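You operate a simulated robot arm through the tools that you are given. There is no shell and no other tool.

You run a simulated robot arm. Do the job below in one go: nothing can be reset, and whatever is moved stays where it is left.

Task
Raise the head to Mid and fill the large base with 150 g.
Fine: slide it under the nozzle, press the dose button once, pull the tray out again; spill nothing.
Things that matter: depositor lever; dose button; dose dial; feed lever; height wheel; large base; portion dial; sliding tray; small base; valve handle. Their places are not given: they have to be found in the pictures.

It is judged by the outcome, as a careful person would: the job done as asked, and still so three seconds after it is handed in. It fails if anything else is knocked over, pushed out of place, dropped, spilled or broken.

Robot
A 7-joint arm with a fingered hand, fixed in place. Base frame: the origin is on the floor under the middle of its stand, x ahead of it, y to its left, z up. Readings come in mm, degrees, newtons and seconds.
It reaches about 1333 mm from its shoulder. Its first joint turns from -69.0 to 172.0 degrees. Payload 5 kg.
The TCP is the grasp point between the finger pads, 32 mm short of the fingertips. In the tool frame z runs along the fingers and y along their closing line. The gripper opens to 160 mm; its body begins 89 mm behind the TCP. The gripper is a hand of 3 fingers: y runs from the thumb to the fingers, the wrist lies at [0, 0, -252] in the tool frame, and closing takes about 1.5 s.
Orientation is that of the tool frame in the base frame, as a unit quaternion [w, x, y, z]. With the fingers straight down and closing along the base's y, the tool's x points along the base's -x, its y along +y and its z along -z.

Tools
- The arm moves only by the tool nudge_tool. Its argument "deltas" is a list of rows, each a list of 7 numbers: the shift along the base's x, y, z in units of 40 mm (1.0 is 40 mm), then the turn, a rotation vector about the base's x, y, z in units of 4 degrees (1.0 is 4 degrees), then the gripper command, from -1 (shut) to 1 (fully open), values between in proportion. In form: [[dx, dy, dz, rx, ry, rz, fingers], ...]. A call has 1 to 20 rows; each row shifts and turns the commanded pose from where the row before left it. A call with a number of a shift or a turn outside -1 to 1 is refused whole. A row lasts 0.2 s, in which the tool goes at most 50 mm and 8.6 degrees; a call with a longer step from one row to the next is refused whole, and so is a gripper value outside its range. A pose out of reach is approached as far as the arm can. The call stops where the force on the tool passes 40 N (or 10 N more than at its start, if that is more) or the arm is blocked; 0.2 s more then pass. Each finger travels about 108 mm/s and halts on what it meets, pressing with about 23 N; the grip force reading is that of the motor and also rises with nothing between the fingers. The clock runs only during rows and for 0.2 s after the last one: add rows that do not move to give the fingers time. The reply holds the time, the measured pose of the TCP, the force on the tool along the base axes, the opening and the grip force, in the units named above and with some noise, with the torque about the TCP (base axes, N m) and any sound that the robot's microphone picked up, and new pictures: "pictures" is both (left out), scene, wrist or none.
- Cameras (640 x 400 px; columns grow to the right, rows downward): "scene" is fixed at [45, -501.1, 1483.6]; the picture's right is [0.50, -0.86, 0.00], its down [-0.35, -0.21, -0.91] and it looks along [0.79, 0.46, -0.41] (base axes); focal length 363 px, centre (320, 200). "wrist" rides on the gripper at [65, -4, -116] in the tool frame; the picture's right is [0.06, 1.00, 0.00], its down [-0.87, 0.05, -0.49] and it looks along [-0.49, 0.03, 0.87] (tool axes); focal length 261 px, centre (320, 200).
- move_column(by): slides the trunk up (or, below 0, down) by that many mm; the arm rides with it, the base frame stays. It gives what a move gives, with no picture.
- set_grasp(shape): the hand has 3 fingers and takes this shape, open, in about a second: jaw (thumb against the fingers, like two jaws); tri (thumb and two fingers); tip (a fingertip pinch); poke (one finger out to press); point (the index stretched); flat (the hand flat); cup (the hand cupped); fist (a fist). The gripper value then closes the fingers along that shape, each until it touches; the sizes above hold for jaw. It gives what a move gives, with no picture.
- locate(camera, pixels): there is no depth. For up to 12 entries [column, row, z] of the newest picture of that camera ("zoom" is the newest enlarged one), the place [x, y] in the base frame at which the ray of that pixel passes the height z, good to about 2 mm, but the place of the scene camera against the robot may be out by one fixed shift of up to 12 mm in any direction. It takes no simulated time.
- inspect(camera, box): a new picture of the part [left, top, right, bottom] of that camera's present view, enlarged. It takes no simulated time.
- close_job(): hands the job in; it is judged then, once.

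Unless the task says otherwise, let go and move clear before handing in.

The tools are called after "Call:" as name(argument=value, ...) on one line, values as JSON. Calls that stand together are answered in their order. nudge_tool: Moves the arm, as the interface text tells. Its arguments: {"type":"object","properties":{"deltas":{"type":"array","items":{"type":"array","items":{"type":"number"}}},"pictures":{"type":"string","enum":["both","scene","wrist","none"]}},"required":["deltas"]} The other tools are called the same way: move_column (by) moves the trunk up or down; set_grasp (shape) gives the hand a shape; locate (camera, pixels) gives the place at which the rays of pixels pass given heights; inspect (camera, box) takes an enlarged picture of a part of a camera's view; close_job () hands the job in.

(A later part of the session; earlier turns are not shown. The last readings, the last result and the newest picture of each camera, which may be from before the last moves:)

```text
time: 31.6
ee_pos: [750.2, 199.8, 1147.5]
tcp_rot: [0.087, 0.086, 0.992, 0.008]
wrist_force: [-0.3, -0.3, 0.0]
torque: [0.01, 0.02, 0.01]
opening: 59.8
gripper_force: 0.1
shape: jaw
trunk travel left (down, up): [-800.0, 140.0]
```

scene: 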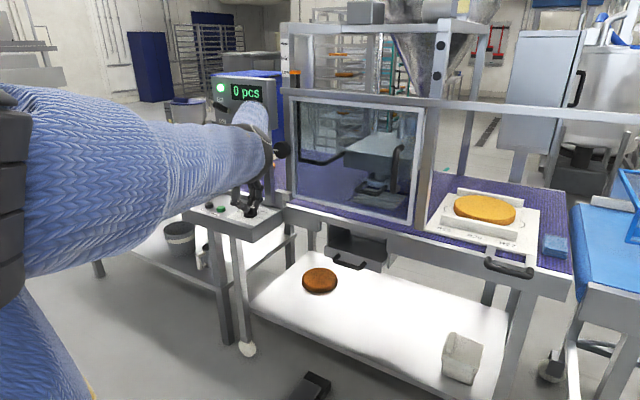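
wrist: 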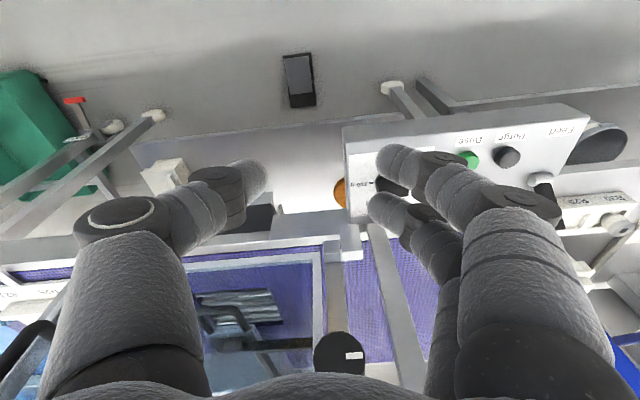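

Wheel visible at (340,355) with its mark toward +y. I'll pitch the hand forward 60° for a frontal look.

Call:
nudge_tool(deltas=[[-0.2, 0, 0, 0, -1, 0.8, -0.1], [-0.2, 0, 0, 0, -1, 0.8, 0], [-0.2, 0, 0, 0, -1, 0.6, 0.2], [-0.2, 0, 0, 0, -1, 0, 0.2], [-0.2, 0, 0, 0, -1, 0, 0.2], [0, 0, 0, 0, -1, 0, 0.2], [0, 0, 0, 0, -1, 0, 0.2], [0, 0, 0, 0, -1, 0, 0.2], [0, 0, 0, 0, -1, 0, 0.2], [0, 0, 0, 0, -1, 0, 0.2], [0, 0, 0, 0, -1, 0, 0.2], [0, 0, 0, 0, -1, 0, 0.2], [0, 0, 0, 0, -1, 0, 0.2], [0, 0, 0, 0, -1, 0, 0.2], [0, 0, 0, 0, -1, 0, 0.2]])

```text
time: 34.8
ee_pos: [721.7, 195.6, 1154.1]
tcp_rot: [0.569, -0.001, 0.822, 0.026]
wrist_force: [0.1, -0.4, -0.6]
torque: [0.02, -0.03, -0.01]
opening: 95.6
gripper_force: 0.1
shape: jaw
out of reach, approached as far as the arm can: row 15
trunk travel left (down, up): [-800.0, 140.0]
```

scene: 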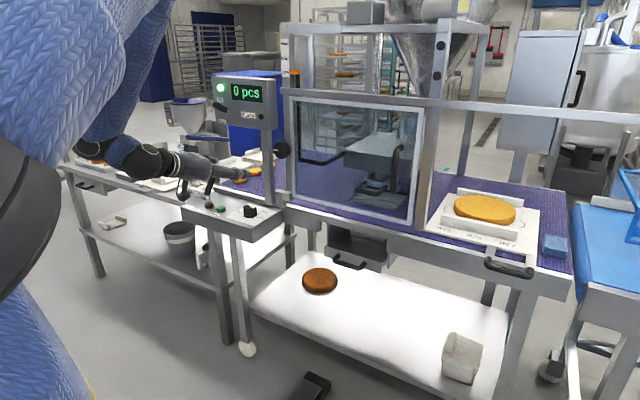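
wrist: 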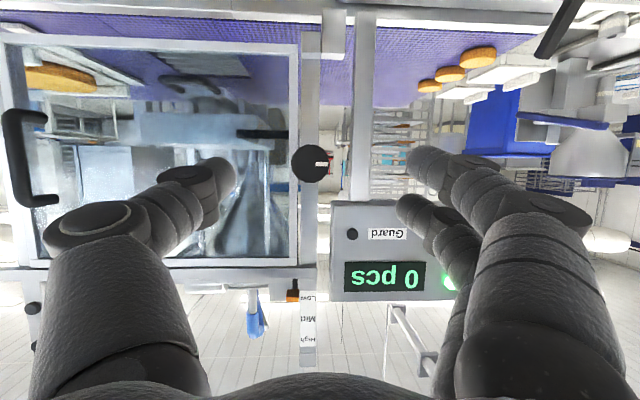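

The wheel is at wrist (311,163), mark toward the pole side. Locating it with several heights from this view.

Call:
locate(camera="wrist", pixels=[[310, 163, 1140], [310, 163, 1150], [310, 163, 1160], [310, 145, 1150], [310, 181, 1150], [292, 163, 1150], [329, 163, 1150], [295, 40, 955], [350, 190, 1130]])

Call:
locate(camera="scene", pixels=[[282, 150, 1140], [282, 150, 1147], [282, 150, 1155]])

Call:
inspect(camera="scene", box=[260, 130, 320, 210])

Call:
inspect(camera="wrist", box=[260, 100, 440, 220])

```text
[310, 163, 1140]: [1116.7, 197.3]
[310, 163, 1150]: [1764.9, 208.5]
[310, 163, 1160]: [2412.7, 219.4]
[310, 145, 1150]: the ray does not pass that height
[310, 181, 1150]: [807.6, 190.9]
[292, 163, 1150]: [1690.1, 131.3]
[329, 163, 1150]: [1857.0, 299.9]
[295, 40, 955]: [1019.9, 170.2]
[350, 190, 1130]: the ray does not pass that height
```

```text
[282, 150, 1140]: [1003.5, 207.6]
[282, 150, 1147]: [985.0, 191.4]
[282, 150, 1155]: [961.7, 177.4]
```

```text
5.00 times, centred on (290, 170) of scene
```

zoom: 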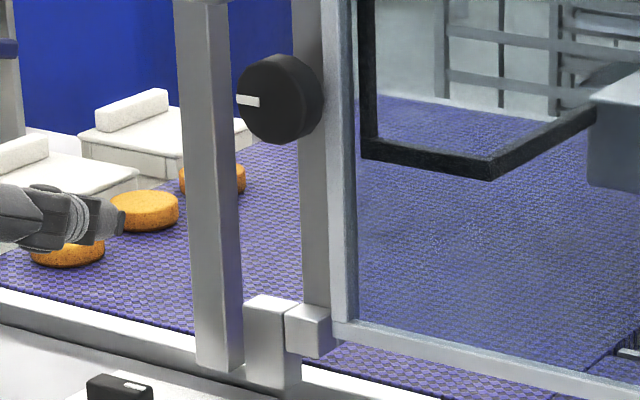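

```text
3.33 times, centred on (350, 160) of wrist
```

zoom: 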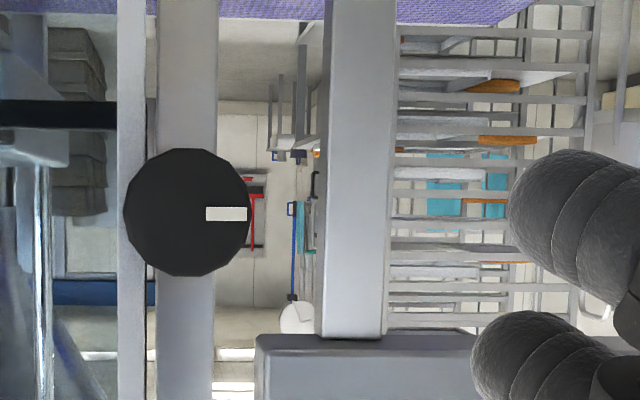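

Wheel: diameter ≈56 mm, centre ≈(988,195,1138), pole about 35 mm to its left. I'll move forward to x≈890 and pitch to horizontal, fingers at ~110 mm opening.

Call:
nudge_tool(deltas=[[0.8, -0.02, -0.04, 0, 0, 0, 0.4], [0.8, -0.02, -0.04, 0, 0, 0, 0.4], [0.8, -0.02, -0.04, 0, 0, 0, 0.4], [0.8, -0.02, -0.04, 0, 0, 0, 0.4], [0.6, -0.02, -0.04, 0, -1, 0, 0.4], [0.4, -0.02, -0.04, 0, -1, 0, 0.4], [0, 0, 0, 0, -1, 0, 0.4], [0, 0, 0, 0, -1, 0, 0.4], [0, 0, 0, 0, -1, 0, 0.4]])

```text
time: 36.8
ee_pos: [900.0, 190.5, 1145.8]
tcp_rot: [0.704, -0.005, 0.709, 0.025]
wrist_force: [-0.6, 0.1, 0.1]
torque: [-0.01, -0.04, -0.03]
opening: 111.5
gripper_force: 0.0
shape: jaw
out of reach, approached as far as the arm can: row 9
trunk travel left (down, up): [-800.0, 140.0]
```

scene: 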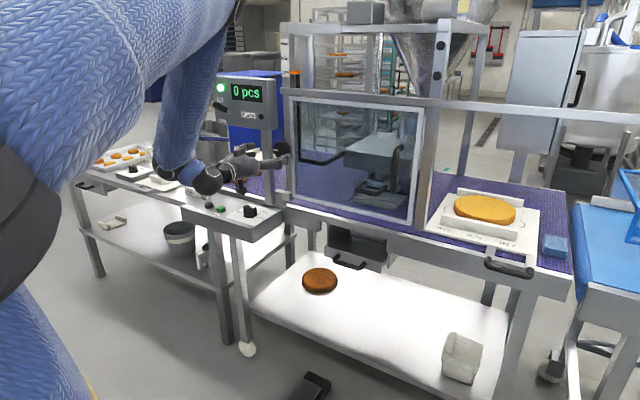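
wrist: 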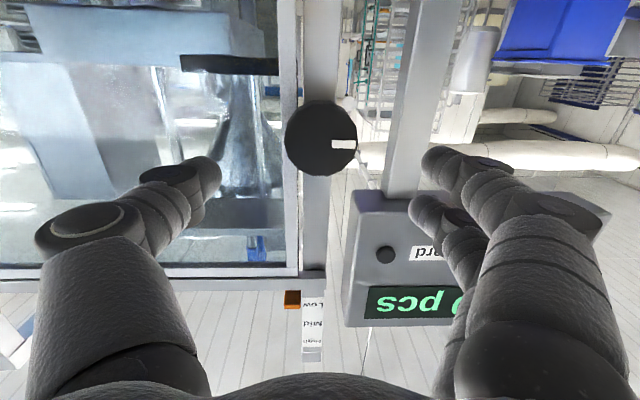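

The hand is now nearly horizontal with the wheel ahead. I'll back off the pitch slightly and test roll range by pre-rotating -40° about x.

Call:
nudge_tool(deltas=[[0, 0.03, -0.15, 0, 0.7, 0, 0.3], [0, 0, 0, 0, 0.3, -0.5, 0.2], [0, 0, 0, -1, 0, 0, 0.2], [0, 0, 0, -1, 0, 0, 0.2], [0, 0, 0, -1, 0, 0, 0.2], [0, 0, 0, -1, 0, 0, 0.2], [0, 0, 0, -1, 0, 0, 0.2], [0, 0, 0, -1, 0, 0, 0.2], [0, 0, 0, -1, 0, 0, 0.2], [0, 0, 0, -1, 0, 0, 0.2], [0, 0, 0, -1, 0, 0, 0.2], [0, 0, 0, -1, 0, 0, 0.2]])

```text
time: 39.4
ee_pos: [900.6, 192.0, 1139.1]
tcp_rot: [0.642, -0.228, 0.693, -0.237]
wrist_force: [0.7, 0.5, 0.6]
torque: [-0.02, -0.01, 0.03]
opening: 96.6
gripper_force: 0.0
shape: jaw
trunk travel left (down, up): [-800.0, 140.0]
```

scene: 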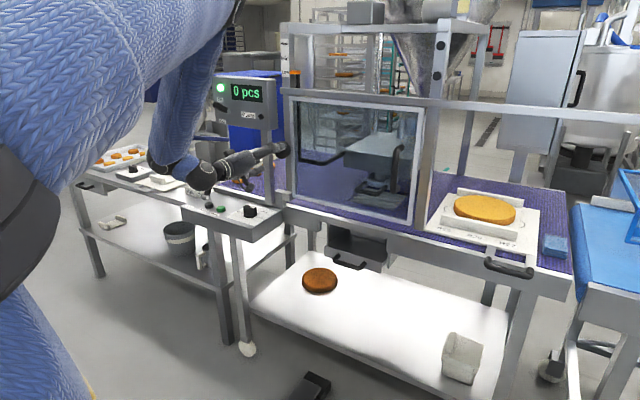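
wrist: 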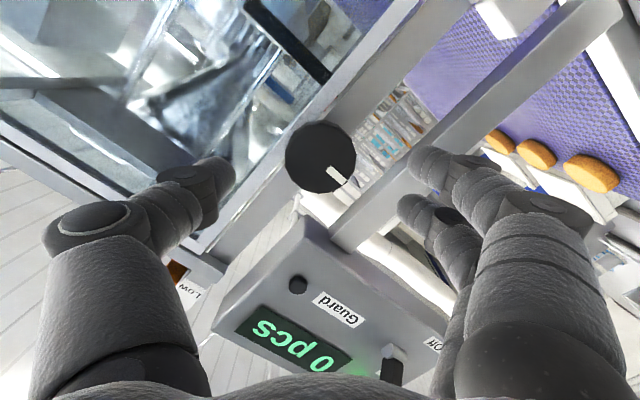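

Roll works. I'll pre-rotate another -40° for a longer stroke, then look before advancing.

Call:
nudge_tool(deltas=[[0, 0, 0, -1, 0, 0, 0.2], [0, 0, 0, -1, 0, 0, 0.2], [0, 0, 0, -1, 0, 0, 0.2], [0, 0, 0, -1, 0, 0, 0.2], [0, 0, 0, -1, 0, 0, 0.2], [0, 0, 0, -1, 0, 0, 0.2], [0, 0, 0, -1, 0, 0, 0.2], [0, 0, 0, -1, 0, 0, 0.2], [0, 0, 0, -1, 0, 0, 0.2], [0, 0, 0, -1, 0, 0, 0.2]])

```text
time: 41.6
ee_pos: [924.7, 189.5, 1142.8]
tcp_rot: [0.526, -0.436, 0.569, -0.459]
wrist_force: [0.9, -0.1, -0.5]
torque: [-0.01, 0.0, 0.01]
opening: 96.5
gripper_force: 0.0
shape: jaw
out of reach, approached as far as the arm can: row 1, 3, 5, 7, 9
trunk travel left (down, up): [-800.0, 140.0]
```

scene: 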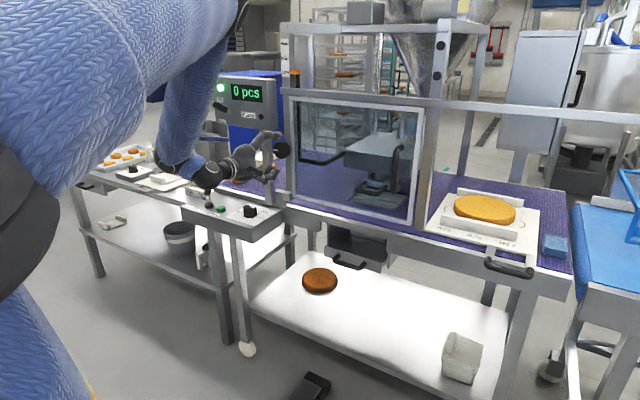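
wrist: 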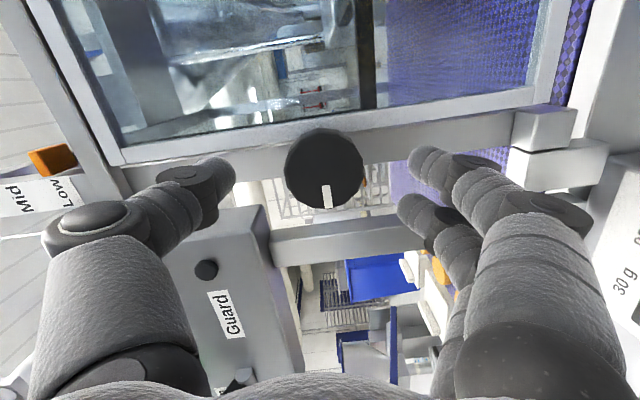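

The pose drifted to x≈925 from reach limits but is fine. I'll advance in small steps toward the wheel and read the pose.

Call:
nudge_tool(deltas=[[0.5, 0, 0, 0, 0, 0, 0.2], [0.3, 0, 0, 0, 0, 0, 0.2]], pictures="wrist")

```text
time: 42.2
ee_pos: [954.0, 189.4, 1142.7]
tcp_rot: [0.527, -0.431, 0.569, -0.461]
wrist_force: [-0.3, -0.3, 0.5]
torque: [-0.01, 0.0, -0.03]
opening: 96.7
gripper_force: 0.0
shape: jaw
trunk travel left (down, up): [-800.0, 140.0]
```

wrist: 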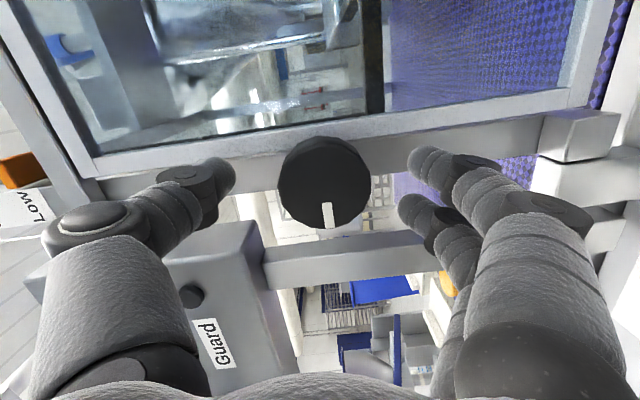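

Wheel centre from this view ≈ (987,196,1140). I'll correct y/z/yaw and advance so the fingertips surround the rim.

Call:
nudge_tool(deltas=[[0, 0.16, -0.07, 0, 0, 0.5, 0.2], [0.2, 0, 0, 0, 0, 0.4, 0.2], [0.3, 0, 0, 0, 0, 0, 0.2]])

```text
time: 43.0
ee_pos: [974.5, 195.5, 1139.1]
tcp_rot: [0.541, -0.449, 0.556, -0.443]
wrist_force: [0.4, -0.4, -0.1]
torque: [0.01, -0.01, -0.03]
opening: 96.6
gripper_force: 0.1
shape: jaw
trunk travel left (down, up): [-800.0, 140.0]
```

scene: 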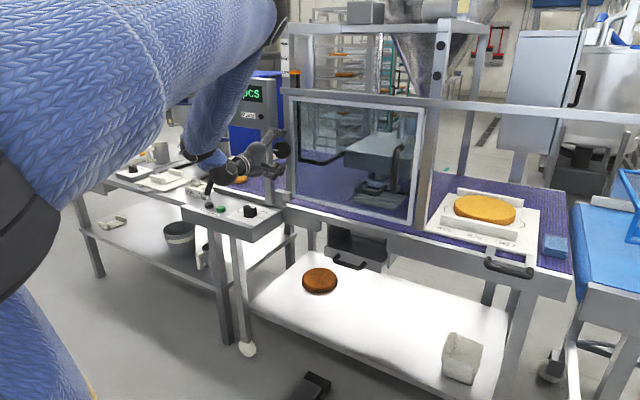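
wrist: 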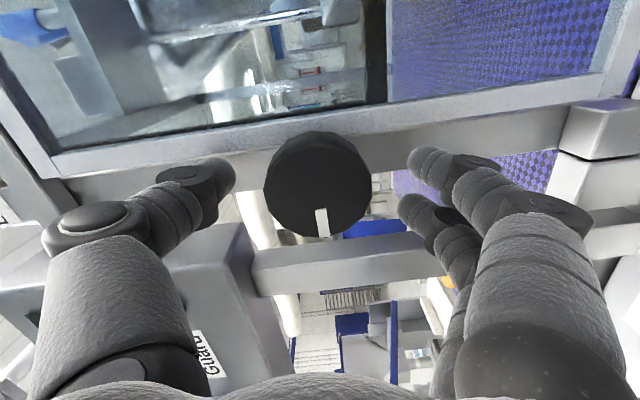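

The fingers are around the rim. Closing on the wheel.

Call:
nudge_tool(deltas=[[0, 0, 0, 0, 0, 0, -0.1], [0, 0, 0, 0, 0, 0, -0.4], [0, 0, 0, 0, 0, 0, -0.7], [0, 0, 0, 0, 0, 0, -1], [0, 0, 0, 0, 0, 0, -1], [0, 0, 0, 0, 0, 0, -1]], pictures="wrist")

```text
time: 44.4
ee_pos: [973.9, 196.3, 1140.1]
tcp_rot: [0.542, -0.449, 0.555, -0.444]
wrist_force: [1.7, 1.4, 1.3]
torque: [0.01, -0.03, 0.06]
opening: 47.8
gripper_force: 22.8
shape: jaw
trunk travel left (down, up): [-800.0, 140.0]
```

wrist: 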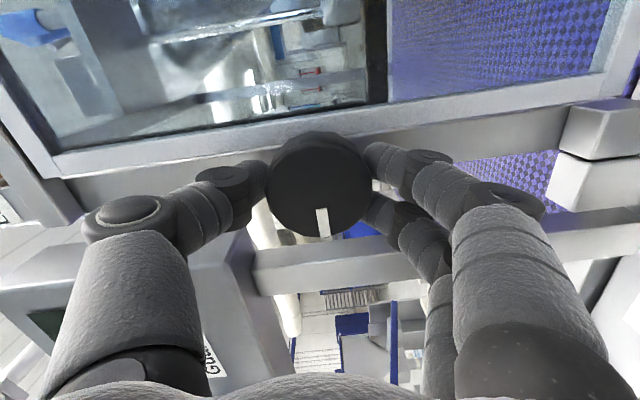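

Wheel gripped. Turn clockwise (seen from the robot) 40° and see whether the orange pointer moves.

Call:
nudge_tool(deltas=[[0, 0, 0, 1, 0, 0, -1], [0, 0, 0, 1, 0, 0, -1], [0, 0, 0, 1, 0, 0, -1], [0, 0, 0, 1, 0, 0, -1], [0, 0, 0, 1, 0, 0, -1], [0, 0, 0, 1, 0, 0, -1], [0, 0, 0, 1, 0, 0, -1], [0, 0, 0, 1, 0, 0, -1], [0, 0, 0, 1, 0, 0, -1], [0, 0, 0, 1, 0, 0, -1]])

Call:
inspect(camera="scene", box=[255, 30, 335, 100])

```text
time: 46.6
ee_pos: [974.6, 194.8, 1140.4]
tcp_rot: [0.663, -0.237, 0.673, -0.227]
wrist_force: [-5.8, -1.3, 1.0]
torque: [-0.13, -0.06, -0.03]
opening: 48.0
gripper_force: 22.6
shape: jaw
trunk travel left (down, up): [-800.0, 140.0]
```

scene: 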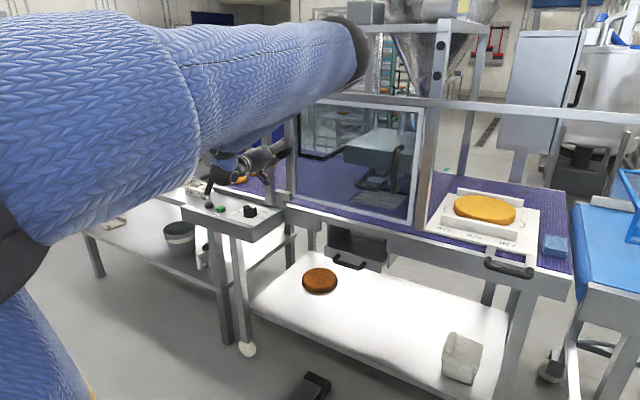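
wrist: 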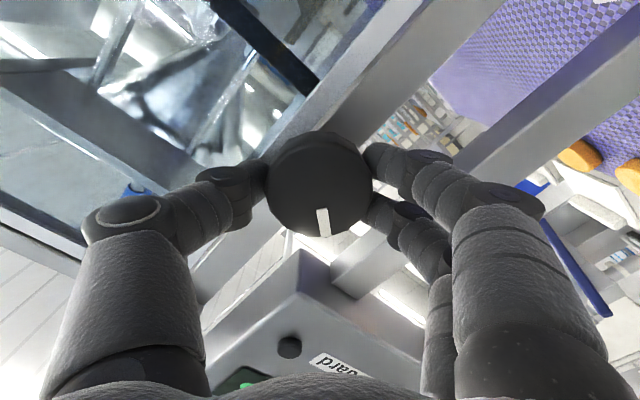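

```text
5.71 times, centred on (295, 65) of scene
```

zoom: 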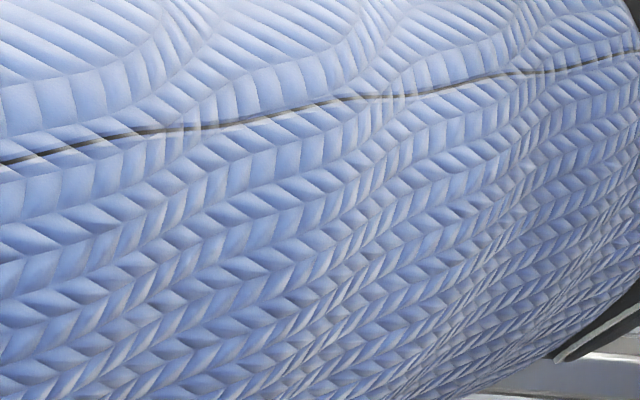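

The upper arm now hides the pointer, but the head can be compared through the glass. Inspecting the same crop as at the start.

Call:
inspect(camera="scene", box=[320, 110, 440, 230])

```text
3.33 times, centred on (380, 170) of scene
```

zoom: 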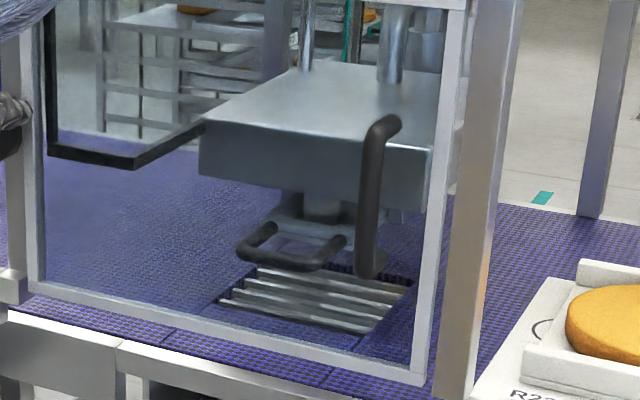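

The head rose ~13 zoom px (≈15 mm) for 40°, so clockwise raises and Mid (~40 mm) needs about 110° in total. Continue 48° more.

Call:
nudge_tool(deltas=[[0, 0, 0, 1, 0, 0, -1], [0, 0, 0, 1, 0, 0, -1], [0, 0, 0, 1, 0, 0, -1], [0, 0, 0, 1, 0, 0, -1], [0, 0, 0, 1, 0, 0, -1], [0, 0, 0, 1, 0, 0, -1], [0, 0, 0, 1, 0, 0, -1], [0, 0, 0, 1, 0, 0, -1], [0, 0, 0, 1, 0, 0, -1], [0, 0, 0, 1, 0, 0, -1], [0, 0, 0, 1, 0, 0, -1], [0, 0, 0, 1, 0, 0, -1]])

Call:
inspect(camera="scene", box=[320, 110, 440, 230])

Call:
inspect(camera="scene", box=[255, 30, 335, 100])

```text
time: 49.2
ee_pos: [974.6, 195.2, 1140.8]
tcp_rot: [0.702, 0.053, 0.707, 0.068]
wrist_force: [0.8, -1.6, 4.9]
torque: [-0.07, -0.12, -0.07]
opening: 47.5
gripper_force: 23.0
shape: jaw
trunk travel left (down, up): [-800.0, 140.0]
```

scene: 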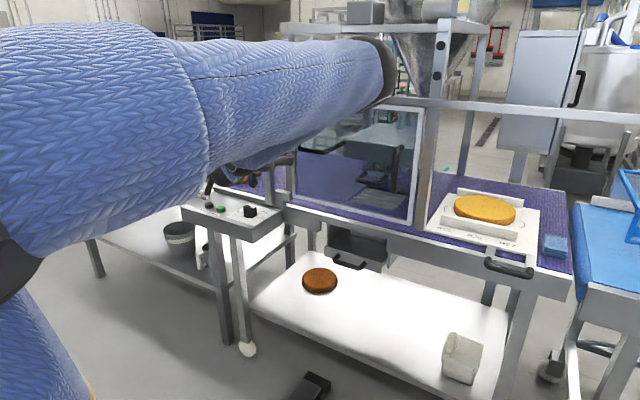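
wrist: 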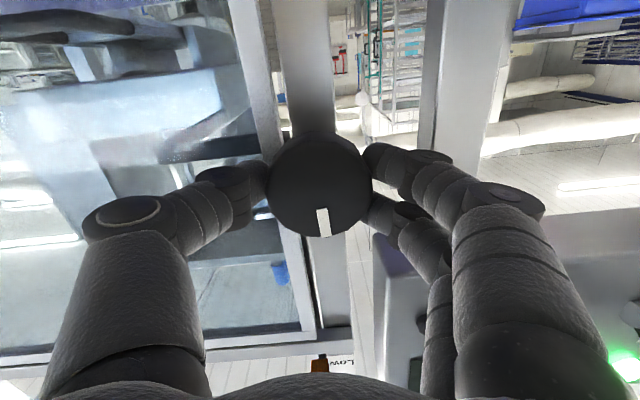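

```text
3.33 times, centred on (380, 170) of scene
```

zoom: 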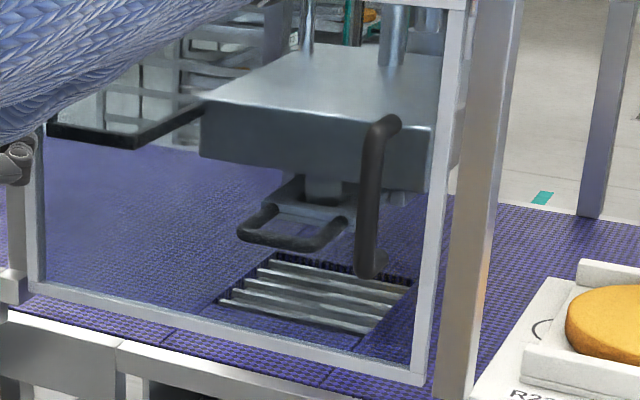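

```text
5.71 times, centred on (295, 65) of scene
```

zoom: 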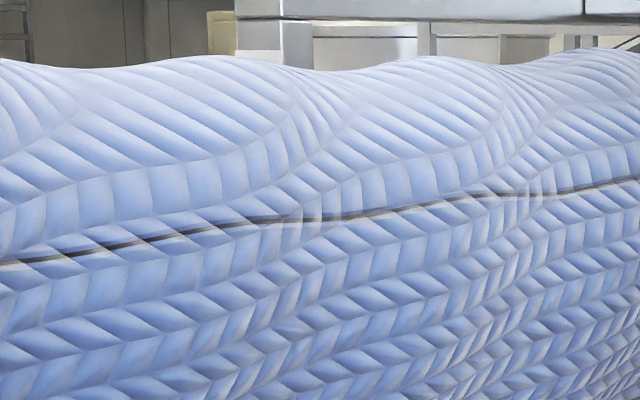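

The head has risen ~33 zoom px (≈37 mm). I'll release, back off and view the pointer against the Mid label.

Call:
nudge_tool(deltas=[[0, 0, 0, 0, 0, 0, -0.6], [0, 0, 0, 0, 0, 0, -0.2], [0, 0, 0, 0, 0, 0, 0.2], [0, 0, 0, 0, 0, 0, 0.2], [-0.5, 0, 0, 0, 0, 0, 0.2], [-0.8, 0, 0, 0, 0, 0, 0.2], [-0.8, 0, 0, 0, 0, 0, 0.2]])

Call:
inspect(camera="wrist", box=[230, 240, 410, 400])

Call:
inspect(camera="scene", box=[255, 30, 335, 100])

```text
time: 50.8
ee_pos: [892.2, 195.2, 1139.5]
tcp_rot: [0.702, 0.054, 0.707, 0.065]
wrist_force: [0.4, 1.0, -0.1]
torque: [0.01, 0.02, 0.01]
opening: 95.6
gripper_force: 0.0
shape: jaw
trunk travel left (down, up): [-800.0, 140.0]
```

scene: 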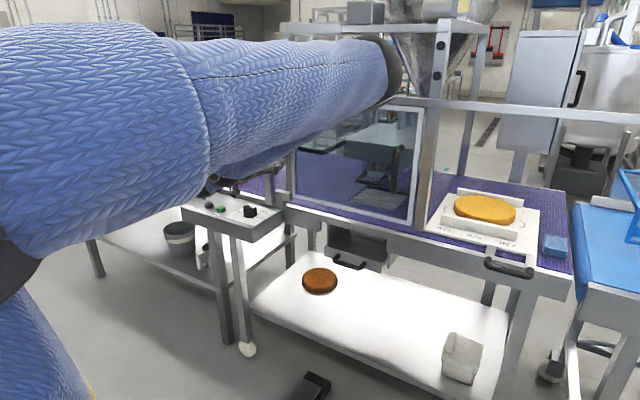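
wrist: 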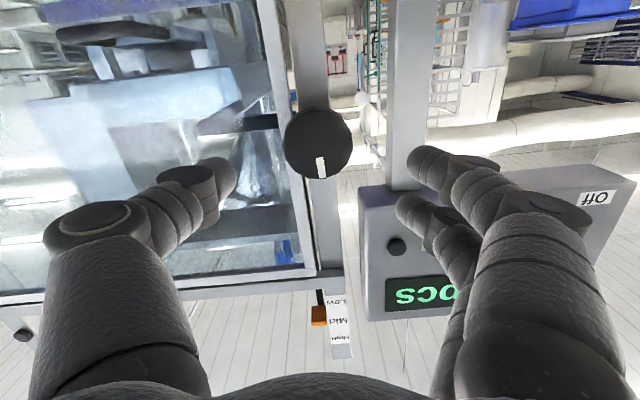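

```text
2.50 times, centred on (320, 320) of wrist
```

zoom: 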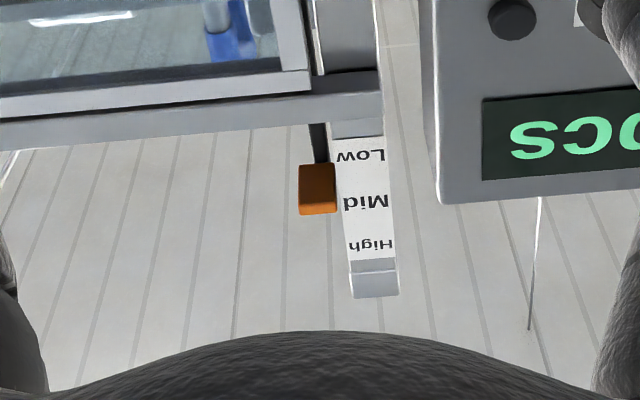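

```text
5.71 times, centred on (295, 65) of scene
```

zoom: 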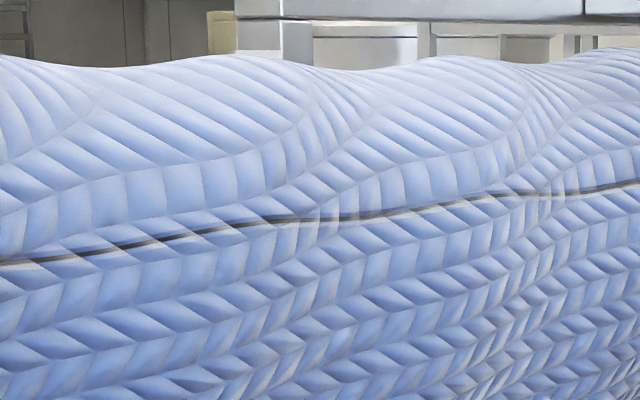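

The pointer seems close to Mid (wrist zoom: pointer front edge ~210 vs Mid 202), but perspective is strong. I'll retract so the scene camera can see the scale.

Call:
nudge_tool(deltas=[[-0.25, 0, 0, 0, 1, 0, 0.2], [-0.25, 0, 0, 0, 1, 0, 0.2], [-0.25, 0, 0, 0, 1, 0, 0.2], [-0.25, 0, 0, 0, 1, 0, 0.2], [-0.25, 0, 0, 0, 1, 0, 0.2], [-0.25, 0, 0, 0, 1, 0, 0.2], [-0.25, 0, 0, 0, 1, 0, 0.2], [-0.25, 0, 0, 0, 1, 0, 0.2], [-0.25, 0, 0, 0, 1, 0, 0.2], [-0.25, 0, 0, 0, 1, 0, 0.2], [-0.25, 0, 0, 0, 1, 0, 0.2], [-0.25, 0, 0, 0, 1, 0, 0.2], [-0.25, 0, 0, 0, 1, 0, 0.2], [-0.25, 0, 0, 0, 1, 0, 0.2], [-0.25, 0, 0, 0, 1, 0, 0.2]])

Call:
inspect(camera="scene", box=[255, 30, 335, 80])

```text
time: 54.0
ee_pos: [752.2, 190.6, 1129.8]
tcp_rot: [0.294, 0.078, 0.952, 0.033]
wrist_force: [-1.4, 0.3, -0.3]
torque: [-0.01, -0.01, 0.01]
opening: 95.4
gripper_force: 0.1
shape: jaw
out of reach, approached as far as the arm can: row 14, 15
trunk travel left (down, up): [-800.0, 140.0]
```

scene: 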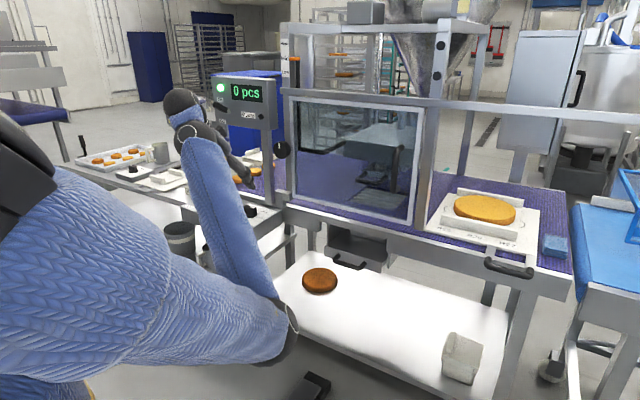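
wrist: 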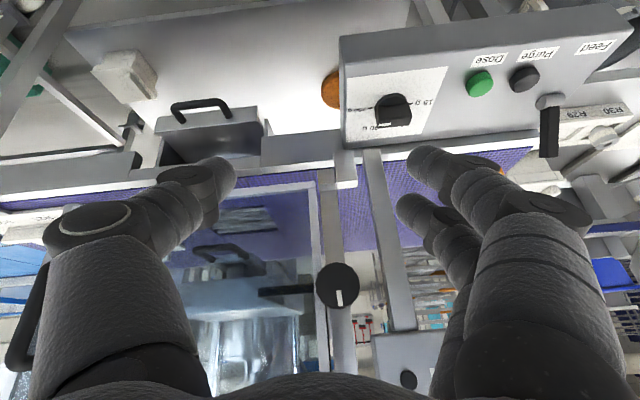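

```text
8.00 times, centred on (295, 55) of scene
```

zoom: 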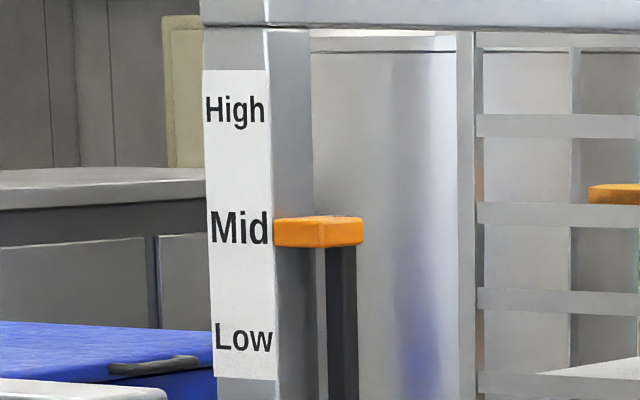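

The pointer now sits at Mid (zoom rows 215–248 vs label 212–245). The arm switched to an elbow-low posture, so I'll check the dial, the panel and the surroundings for any disturbance.

Call:
inspect(camera="wrist", box=[320, 40, 640, 200])

Call:
inspect(camera="scene", box=[60, 70, 320, 380])

```text
2.00 times, centred on (480, 120) of wrist
```

zoom: 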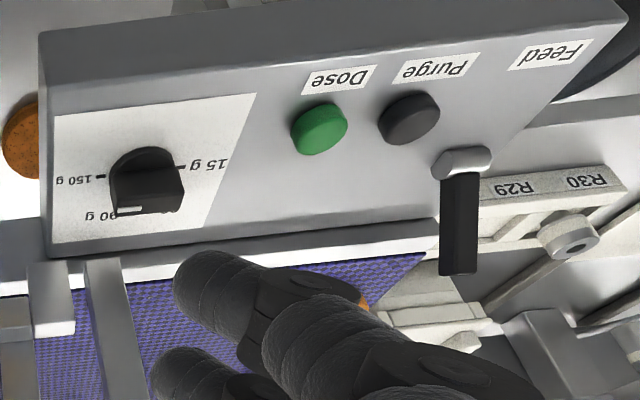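

```text
1.29 times, centred on (190, 225) of scene
```

zoom: 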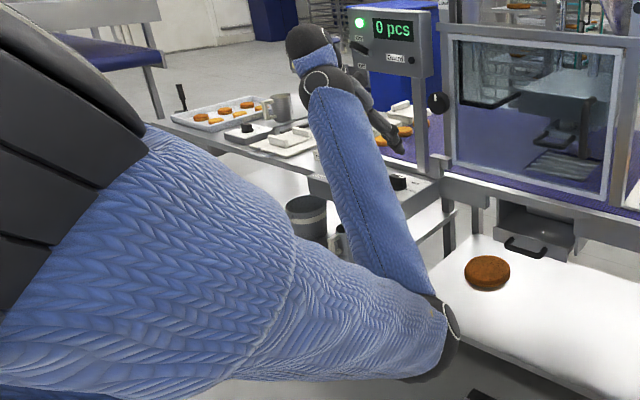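

The dial still reads 150 g and nothing is disturbed. Now I'll move the hand right in free air to view the tray and its handle.

Call:
nudge_tool(deltas=[[-0.25, -0.5, 0.2, 0, 0, 0, 0.5], [-0.25, -0.7, 0.2, 0, 0, 0, 0.5], [-0.25, -0.8, 0.2, 0, 0, 0, 0.5], [-0.25, -0.8, 0.2, 0, 0, 0, 0.5], [-0.25, -0.8, 0.2, 0, 0, 0, 0.5], [-0.25, -0.8, 0.2, 0, 0, 0, 0.5], [-0.25, -0.8, 0.2, 0, 0, 0, 0.5], [-0.25, -0.8, 0.2, 0, 0, 0, 0.5], [-0.25, -0.8, 0.2, 0, 0, 0, 0.5], [0, -0.8, 0.2, 0, 0, 0, 0.5]])

```text
time: 56.2
ee_pos: [725.2, 27.2, 1104.1]
tcp_rot: [0.295, 0.078, 0.952, 0.034]
wrist_force: [-0.2, -0.2, 0.4]
torque: [0.02, -0.01, 0.0]
opening: 119.7
gripper_force: 0.0
shape: jaw
out of reach, approached as far as the arm can: row 1, 2, 3, 4, 5, 6, 7, 8, 9, 10
trunk travel left (down, up): [-800.0, 140.0]
```

scene: 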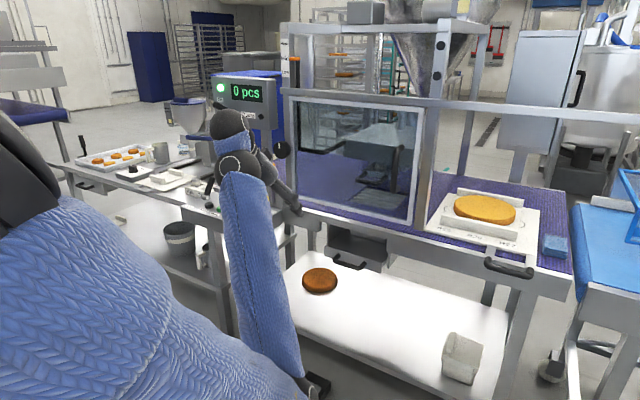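
wrist: 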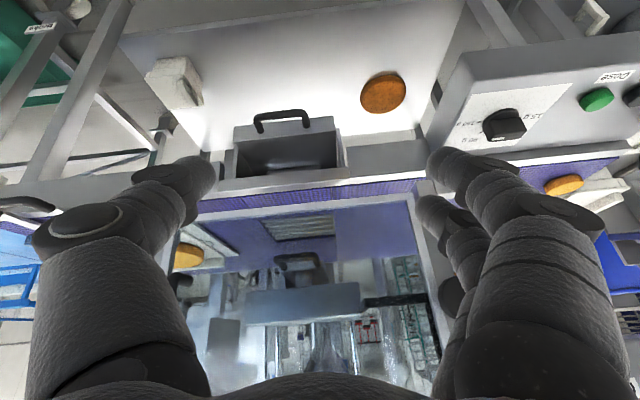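

The moves are being limited by a bad elbow-low posture. I'll roll the hand back counter-clockwise about its own axis (the reverse of what swung the elbow down) while easing forward slightly.

Call:
nudge_tool(deltas=[[0.3, 0, 0, -0.56, 0, 0.83, 0.5], [0.3, 0, 0, -0.56, 0, 0.83, 0.5], [0, 0, 0, -0.56, 0, 0.83, 0.5], [0, 0, 0, -0.56, 0, 0.83, 0.5], [0, 0, 0, -0.56, 0, 0.83, 0.5], [0, 0, 0, -0.56, 0, 0.83, 0.5], [0, 0, 0, -0.56, 0, 0.83, 0.5], [0, 0, 0, -0.56, 0, 0.83, 0.5]])

```text
time: 58.0
ee_pos: [749.7, 29.8, 1103.7]
tcp_rot: [0.287, -0.189, 0.938, -0.047]
wrist_force: [-0.8, 0.0, -0.5]
torque: [0.02, 0.0, 0.02]
opening: 120.0
gripper_force: 0.0
shape: jaw
trunk travel left (down, up): [-800.0, 140.0]
```

scene: 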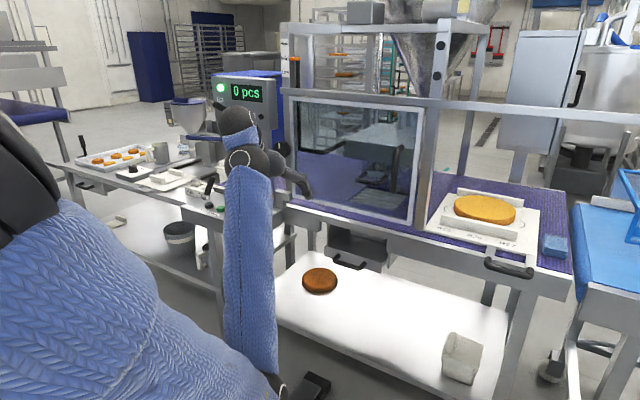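
wrist: 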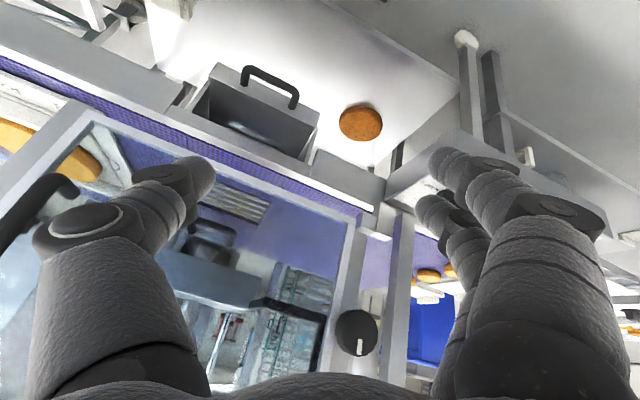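

No limit now. I'll move to the right in free air in steps, watching for limits.

Call:
nudge_tool(deltas=[[0, -0.7, 0, 0, 0, 0, 0.5], [0, -0.9, 0, 0, 0, 0, 0.5], [0, -0.9, 0, 0, 0, 0, 0.5], [0, -0.9, 0, 0, 0, 0, 0.5], [0, -0.9, 0, 0, 0, 0, 0.5]])

```text
time: 59.2
ee_pos: [751.8, -142.6, 1105.1]
tcp_rot: [0.287, -0.188, 0.938, -0.047]
wrist_force: [-0.9, -0.6, -1.2]
torque: [0.0, 0.01, 0.01]
opening: 119.6
gripper_force: 0.1
shape: jaw
trunk travel left (down, up): [-800.0, 140.0]
```

scene: 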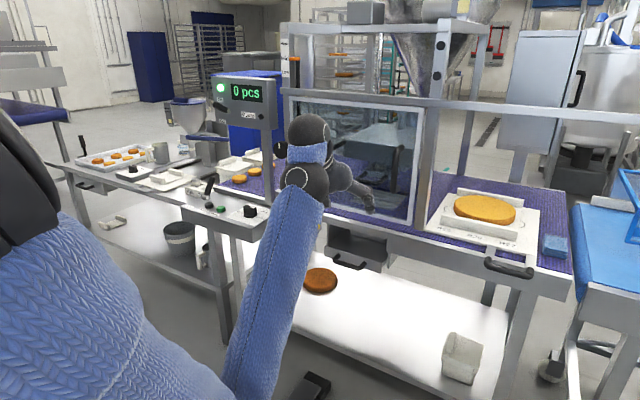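
wrist: 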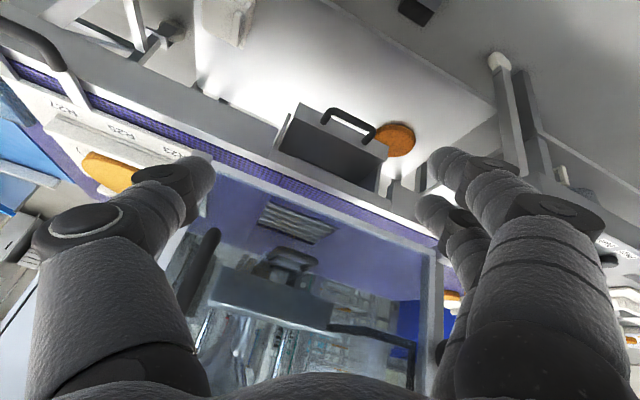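

Moving freely. Continue to y≈-400 for a view over the tray handle.

Call:
nudge_tool(deltas=[[0, -0.9, 0.1, 0, 0, 0, 0.5], [0, -0.9, 0.1, 0, 0, 0, 0.5], [0, -0.9, 0.1, 0, 0, 0, 0.5], [0, -0.9, 0.1, 0, 0, 0, 0.5], [0, -0.9, 0.1, 0, 0, 0, 0.5], [0, -0.9, 0.1, 0, 0, 0, 0.5], [0, -0.9, 0.1, 0, 0, 0, 0.5]])

```text
time: 60.8
ee_pos: [738.9, -380.4, 1096.4]
tcp_rot: [0.287, -0.189, 0.938, -0.046]
wrist_force: [-0.2, -0.8, 0.1]
torque: [-0.02, 0.04, 0.01]
opening: 119.8
gripper_force: 0.2
shape: jaw
out of reach, approached as far as the arm can: row 4, 5, 6, 7
trunk travel left (down, up): [-800.0, 140.0]
```

scene: 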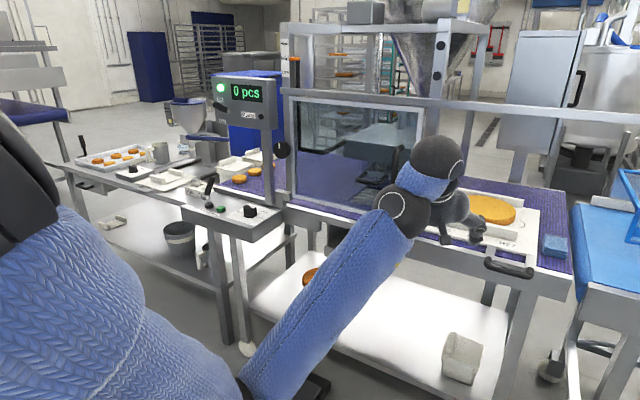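
wrist: 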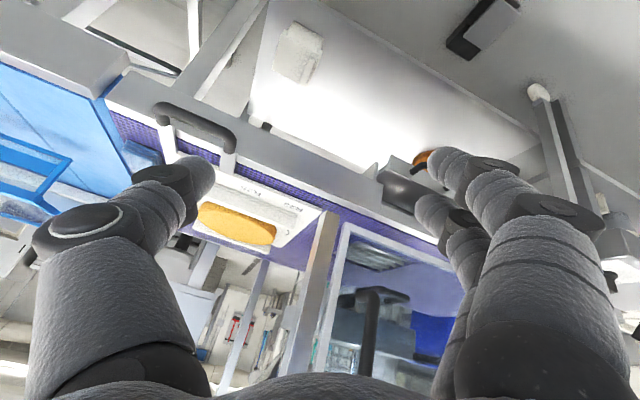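

I see the tray, its U handle (wrist ~195,120) and the post. Zooming to measure.

Call:
inspect(camera="wrist", box=[100, 70, 360, 270])

Call:
inspect(camera="scene", box=[400, 160, 600, 285])

```text
2.00 times, centred on (230, 170) of wrist
```

zoom: 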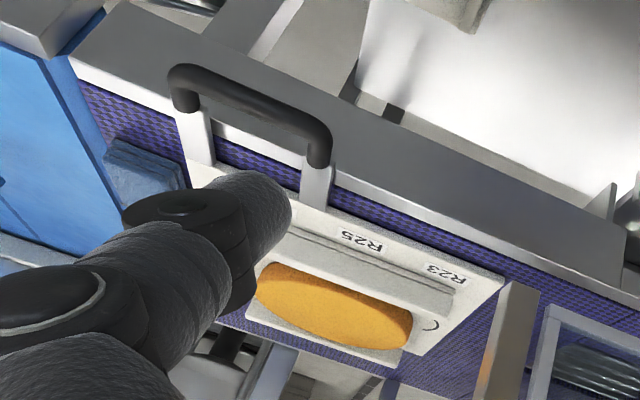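

```text
3.20 times, centred on (500, 222) of scene
```

zoom: 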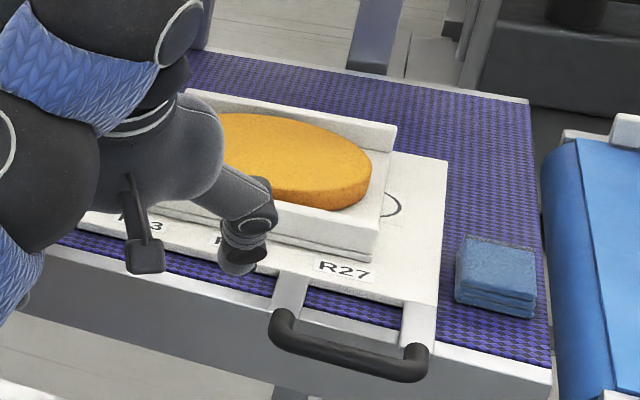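

Call:
locate(camera="wrist", pixels=[[163, 110, 900], [163, 110, 940], [231, 138, 900], [231, 138, 940], [196, 122, 900], [196, 122, 940], [293, 206, 930], [293, 206, 950], [249, 190, 930], [249, 190, 950]])

Call:
locate(camera="scene", pixels=[[531, 275.5, 900], [531, 275.5, 940], [487, 265, 900], [487, 265, 940], [508, 270.5, 900], [508, 270.5, 940], [444.2, 229.3, 930], [444.2, 229.3, 950], [475, 235.5, 930], [475, 235.5, 950]])

```text
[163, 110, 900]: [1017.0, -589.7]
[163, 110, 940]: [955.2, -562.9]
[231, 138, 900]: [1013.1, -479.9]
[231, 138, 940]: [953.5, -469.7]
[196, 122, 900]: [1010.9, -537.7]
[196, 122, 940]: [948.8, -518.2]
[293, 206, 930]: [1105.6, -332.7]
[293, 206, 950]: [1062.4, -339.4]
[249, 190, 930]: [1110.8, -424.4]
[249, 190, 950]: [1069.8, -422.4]
```

```text
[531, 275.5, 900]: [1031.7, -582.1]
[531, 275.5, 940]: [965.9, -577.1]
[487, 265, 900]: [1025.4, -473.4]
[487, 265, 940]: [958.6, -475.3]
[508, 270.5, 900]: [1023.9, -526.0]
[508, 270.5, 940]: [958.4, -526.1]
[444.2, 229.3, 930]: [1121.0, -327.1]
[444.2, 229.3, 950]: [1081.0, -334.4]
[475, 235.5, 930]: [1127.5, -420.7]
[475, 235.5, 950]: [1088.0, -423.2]
```

Handle bar is at about x≈1009, y −586…−478, z≈905; tray top ≈929; post bottom ≈945 at x≥1035. I'll grip the bar with a near-horizontal hand, thumb above and fingers below. First roll CCW and pitch forward in free air.

Call:
nudge_tool(deltas=[[0.3, -0.2, 0, -0.56, 0, 0.83, 0.3], [0.3, -0.2, 0, -0.56, 0, 0.83, 0.2], [0.3, -0.2, 0, -0.56, 0, 0.83, 0.1], [0, 0, 0, -0.56, 0, 0.83, 0], [0, 0, 0, -0.56, 0, 0.83, 0], [0, 0, 0, -0.56, 0, 0.83, 0], [0, 0, 0, -0.56, 0, 0.83, 0], [0, 0, 0, -0.56, 0, 0.83, 0], [0, 0, 0, -0.56, 0, 0.83, 0], [0, 0, 0, -0.56, 0, 0.83, 0]])

```text
time: 63.0
ee_pos: [774.8, -402.4, 1096.3]
tcp_rot: [0.247, -0.497, 0.819, -0.143]
wrist_force: [-0.7, 0.4, -0.2]
torque: [-0.01, 0.05, -0.02]
opening: 80.4
gripper_force: 0.1
shape: jaw
trunk travel left (down, up): [-800.0, 140.0]
```

scene: 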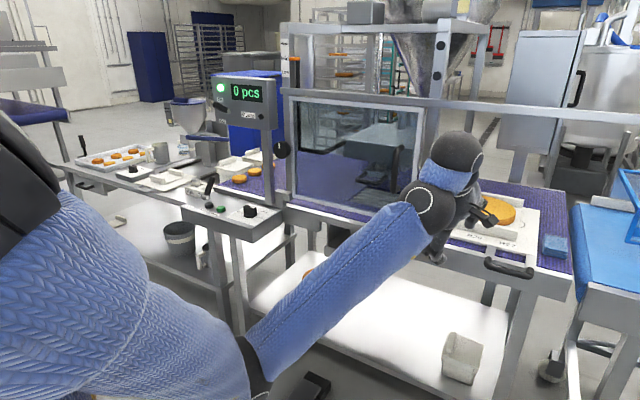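
wrist: 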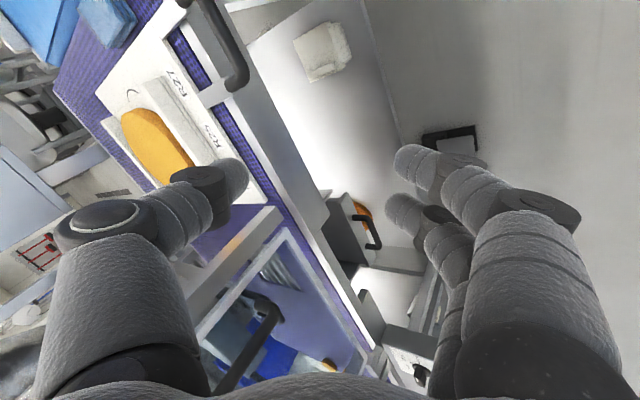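

Good. Continue: 28° more roll, then pitch forward 36°, approaching in front of the handle.

Call:
nudge_tool(deltas=[[0.3, -0.3, -0.2, -0.56, 0, 0.83, 0], [0.3, -0.3, -0.2, -0.56, 0, 0.83, 0], [0.3, -0.3, -0.2, -0.56, 0, 0.83, 0], [0.3, -0.3, -0.2, -0.56, 0, 0.83, 0], [0.3, -0.3, -0.2, -0.56, 0, 0.83, 0], [0.1, -0.3, -0.2, -0.56, 0, 0.83, 0], [0, -0.3, -0.2, -0.56, 0, 0.83, 0], [0, 0, -0.2, 0, -1, 0, 0], [0, 0, -0.2, 0, -1, 0, 0], [0, 0, -0.2, 0, -1, 0, 0], [0, 0, -0.2, 0, -1, 0, 0], [0, 0, -0.2, 0, -1, 0, 0]])

```text
time: 65.6
ee_pos: [837.4, -488.4, 1000.9]
tcp_rot: [-0.316, 0.636, -0.63, 0.314]
wrist_force: [0.1, 0.4, 0.3]
torque: [-0.03, 0.03, -0.01]
opening: 80.3
gripper_force: 0.0
shape: jaw
trunk travel left (down, up): [-800.0, 140.0]
```

scene: 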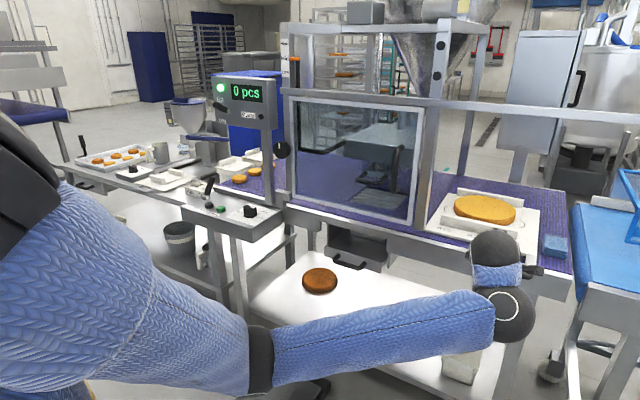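
wrist: 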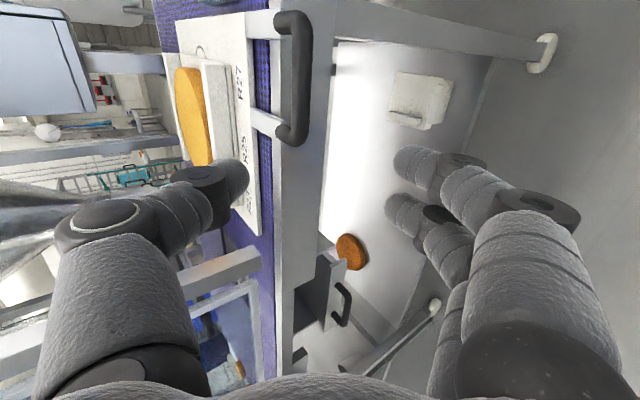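

Handle bar now appears at wrist (295, 10–145). I'll zoom and locate it from this new viewpoint for an accurate height.

Call:
inspect(camera="wrist", box=[200, 0, 400, 160])

Call:
locate(camera="wrist", pixels=[[303, 75, 890], [303, 75, 905], [303, 75, 920], [303, 136, 890], [303, 136, 905], [303, 136, 920], [303, 18, 905], [276, 100, 905], [276, 100, 920], [276, 100, 935]])

```text
2.50 times, centred on (300, 80) of wrist
```

zoom: 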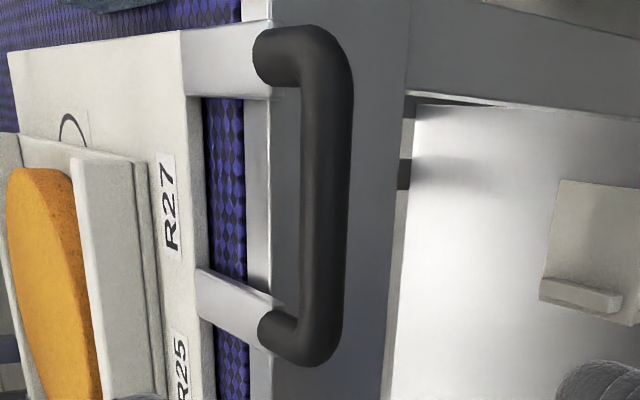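

```text
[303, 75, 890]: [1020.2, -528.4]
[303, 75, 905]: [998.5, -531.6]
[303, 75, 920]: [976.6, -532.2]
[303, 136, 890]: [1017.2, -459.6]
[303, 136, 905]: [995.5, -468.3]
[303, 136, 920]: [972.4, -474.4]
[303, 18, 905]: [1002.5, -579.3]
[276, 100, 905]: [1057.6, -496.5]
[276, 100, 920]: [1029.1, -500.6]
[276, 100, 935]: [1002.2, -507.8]
```

The handle is like a towel bar between two straps. I'll line up at a ~100 mm standoff in front of the bar centre (y≈−532) with pitch ≈70°.

Call:
nudge_tool(deltas=[[0.2, -0.22, -0.3, 0, -0.85, 0, 0], [0.3, -0.22, -0.3, 0, -0.85, 0, 0], [0.3, -0.22, -0.25, 0, -0.85, 0, 0], [0.3, -0.22, -0.25, 0, -0.85, 0, 0], [0.3, -0.22, -0.25, 0, -0.85, 0, 0]])

```text
time: 66.8
ee_pos: [894.9, -531.3, 944.2]
tcp_rot: [-0.405, 0.583, -0.576, 0.405]
wrist_force: [0.1, 0.6, -0.2]
torque: [0.01, 0.0, -0.02]
opening: 80.0
gripper_force: 0.0
shape: jaw
trunk travel left (down, up): [-800.0, 140.0]
```

scene: 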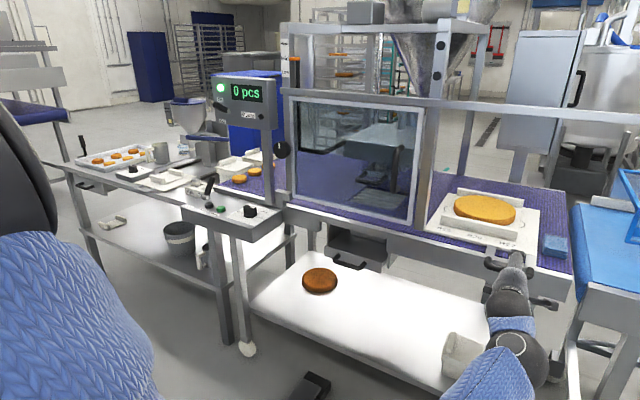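
wrist: 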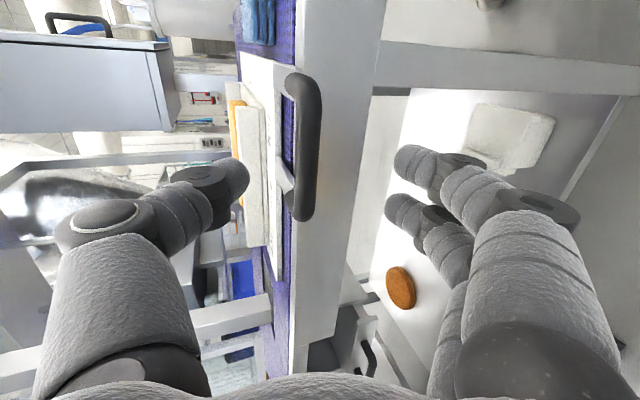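

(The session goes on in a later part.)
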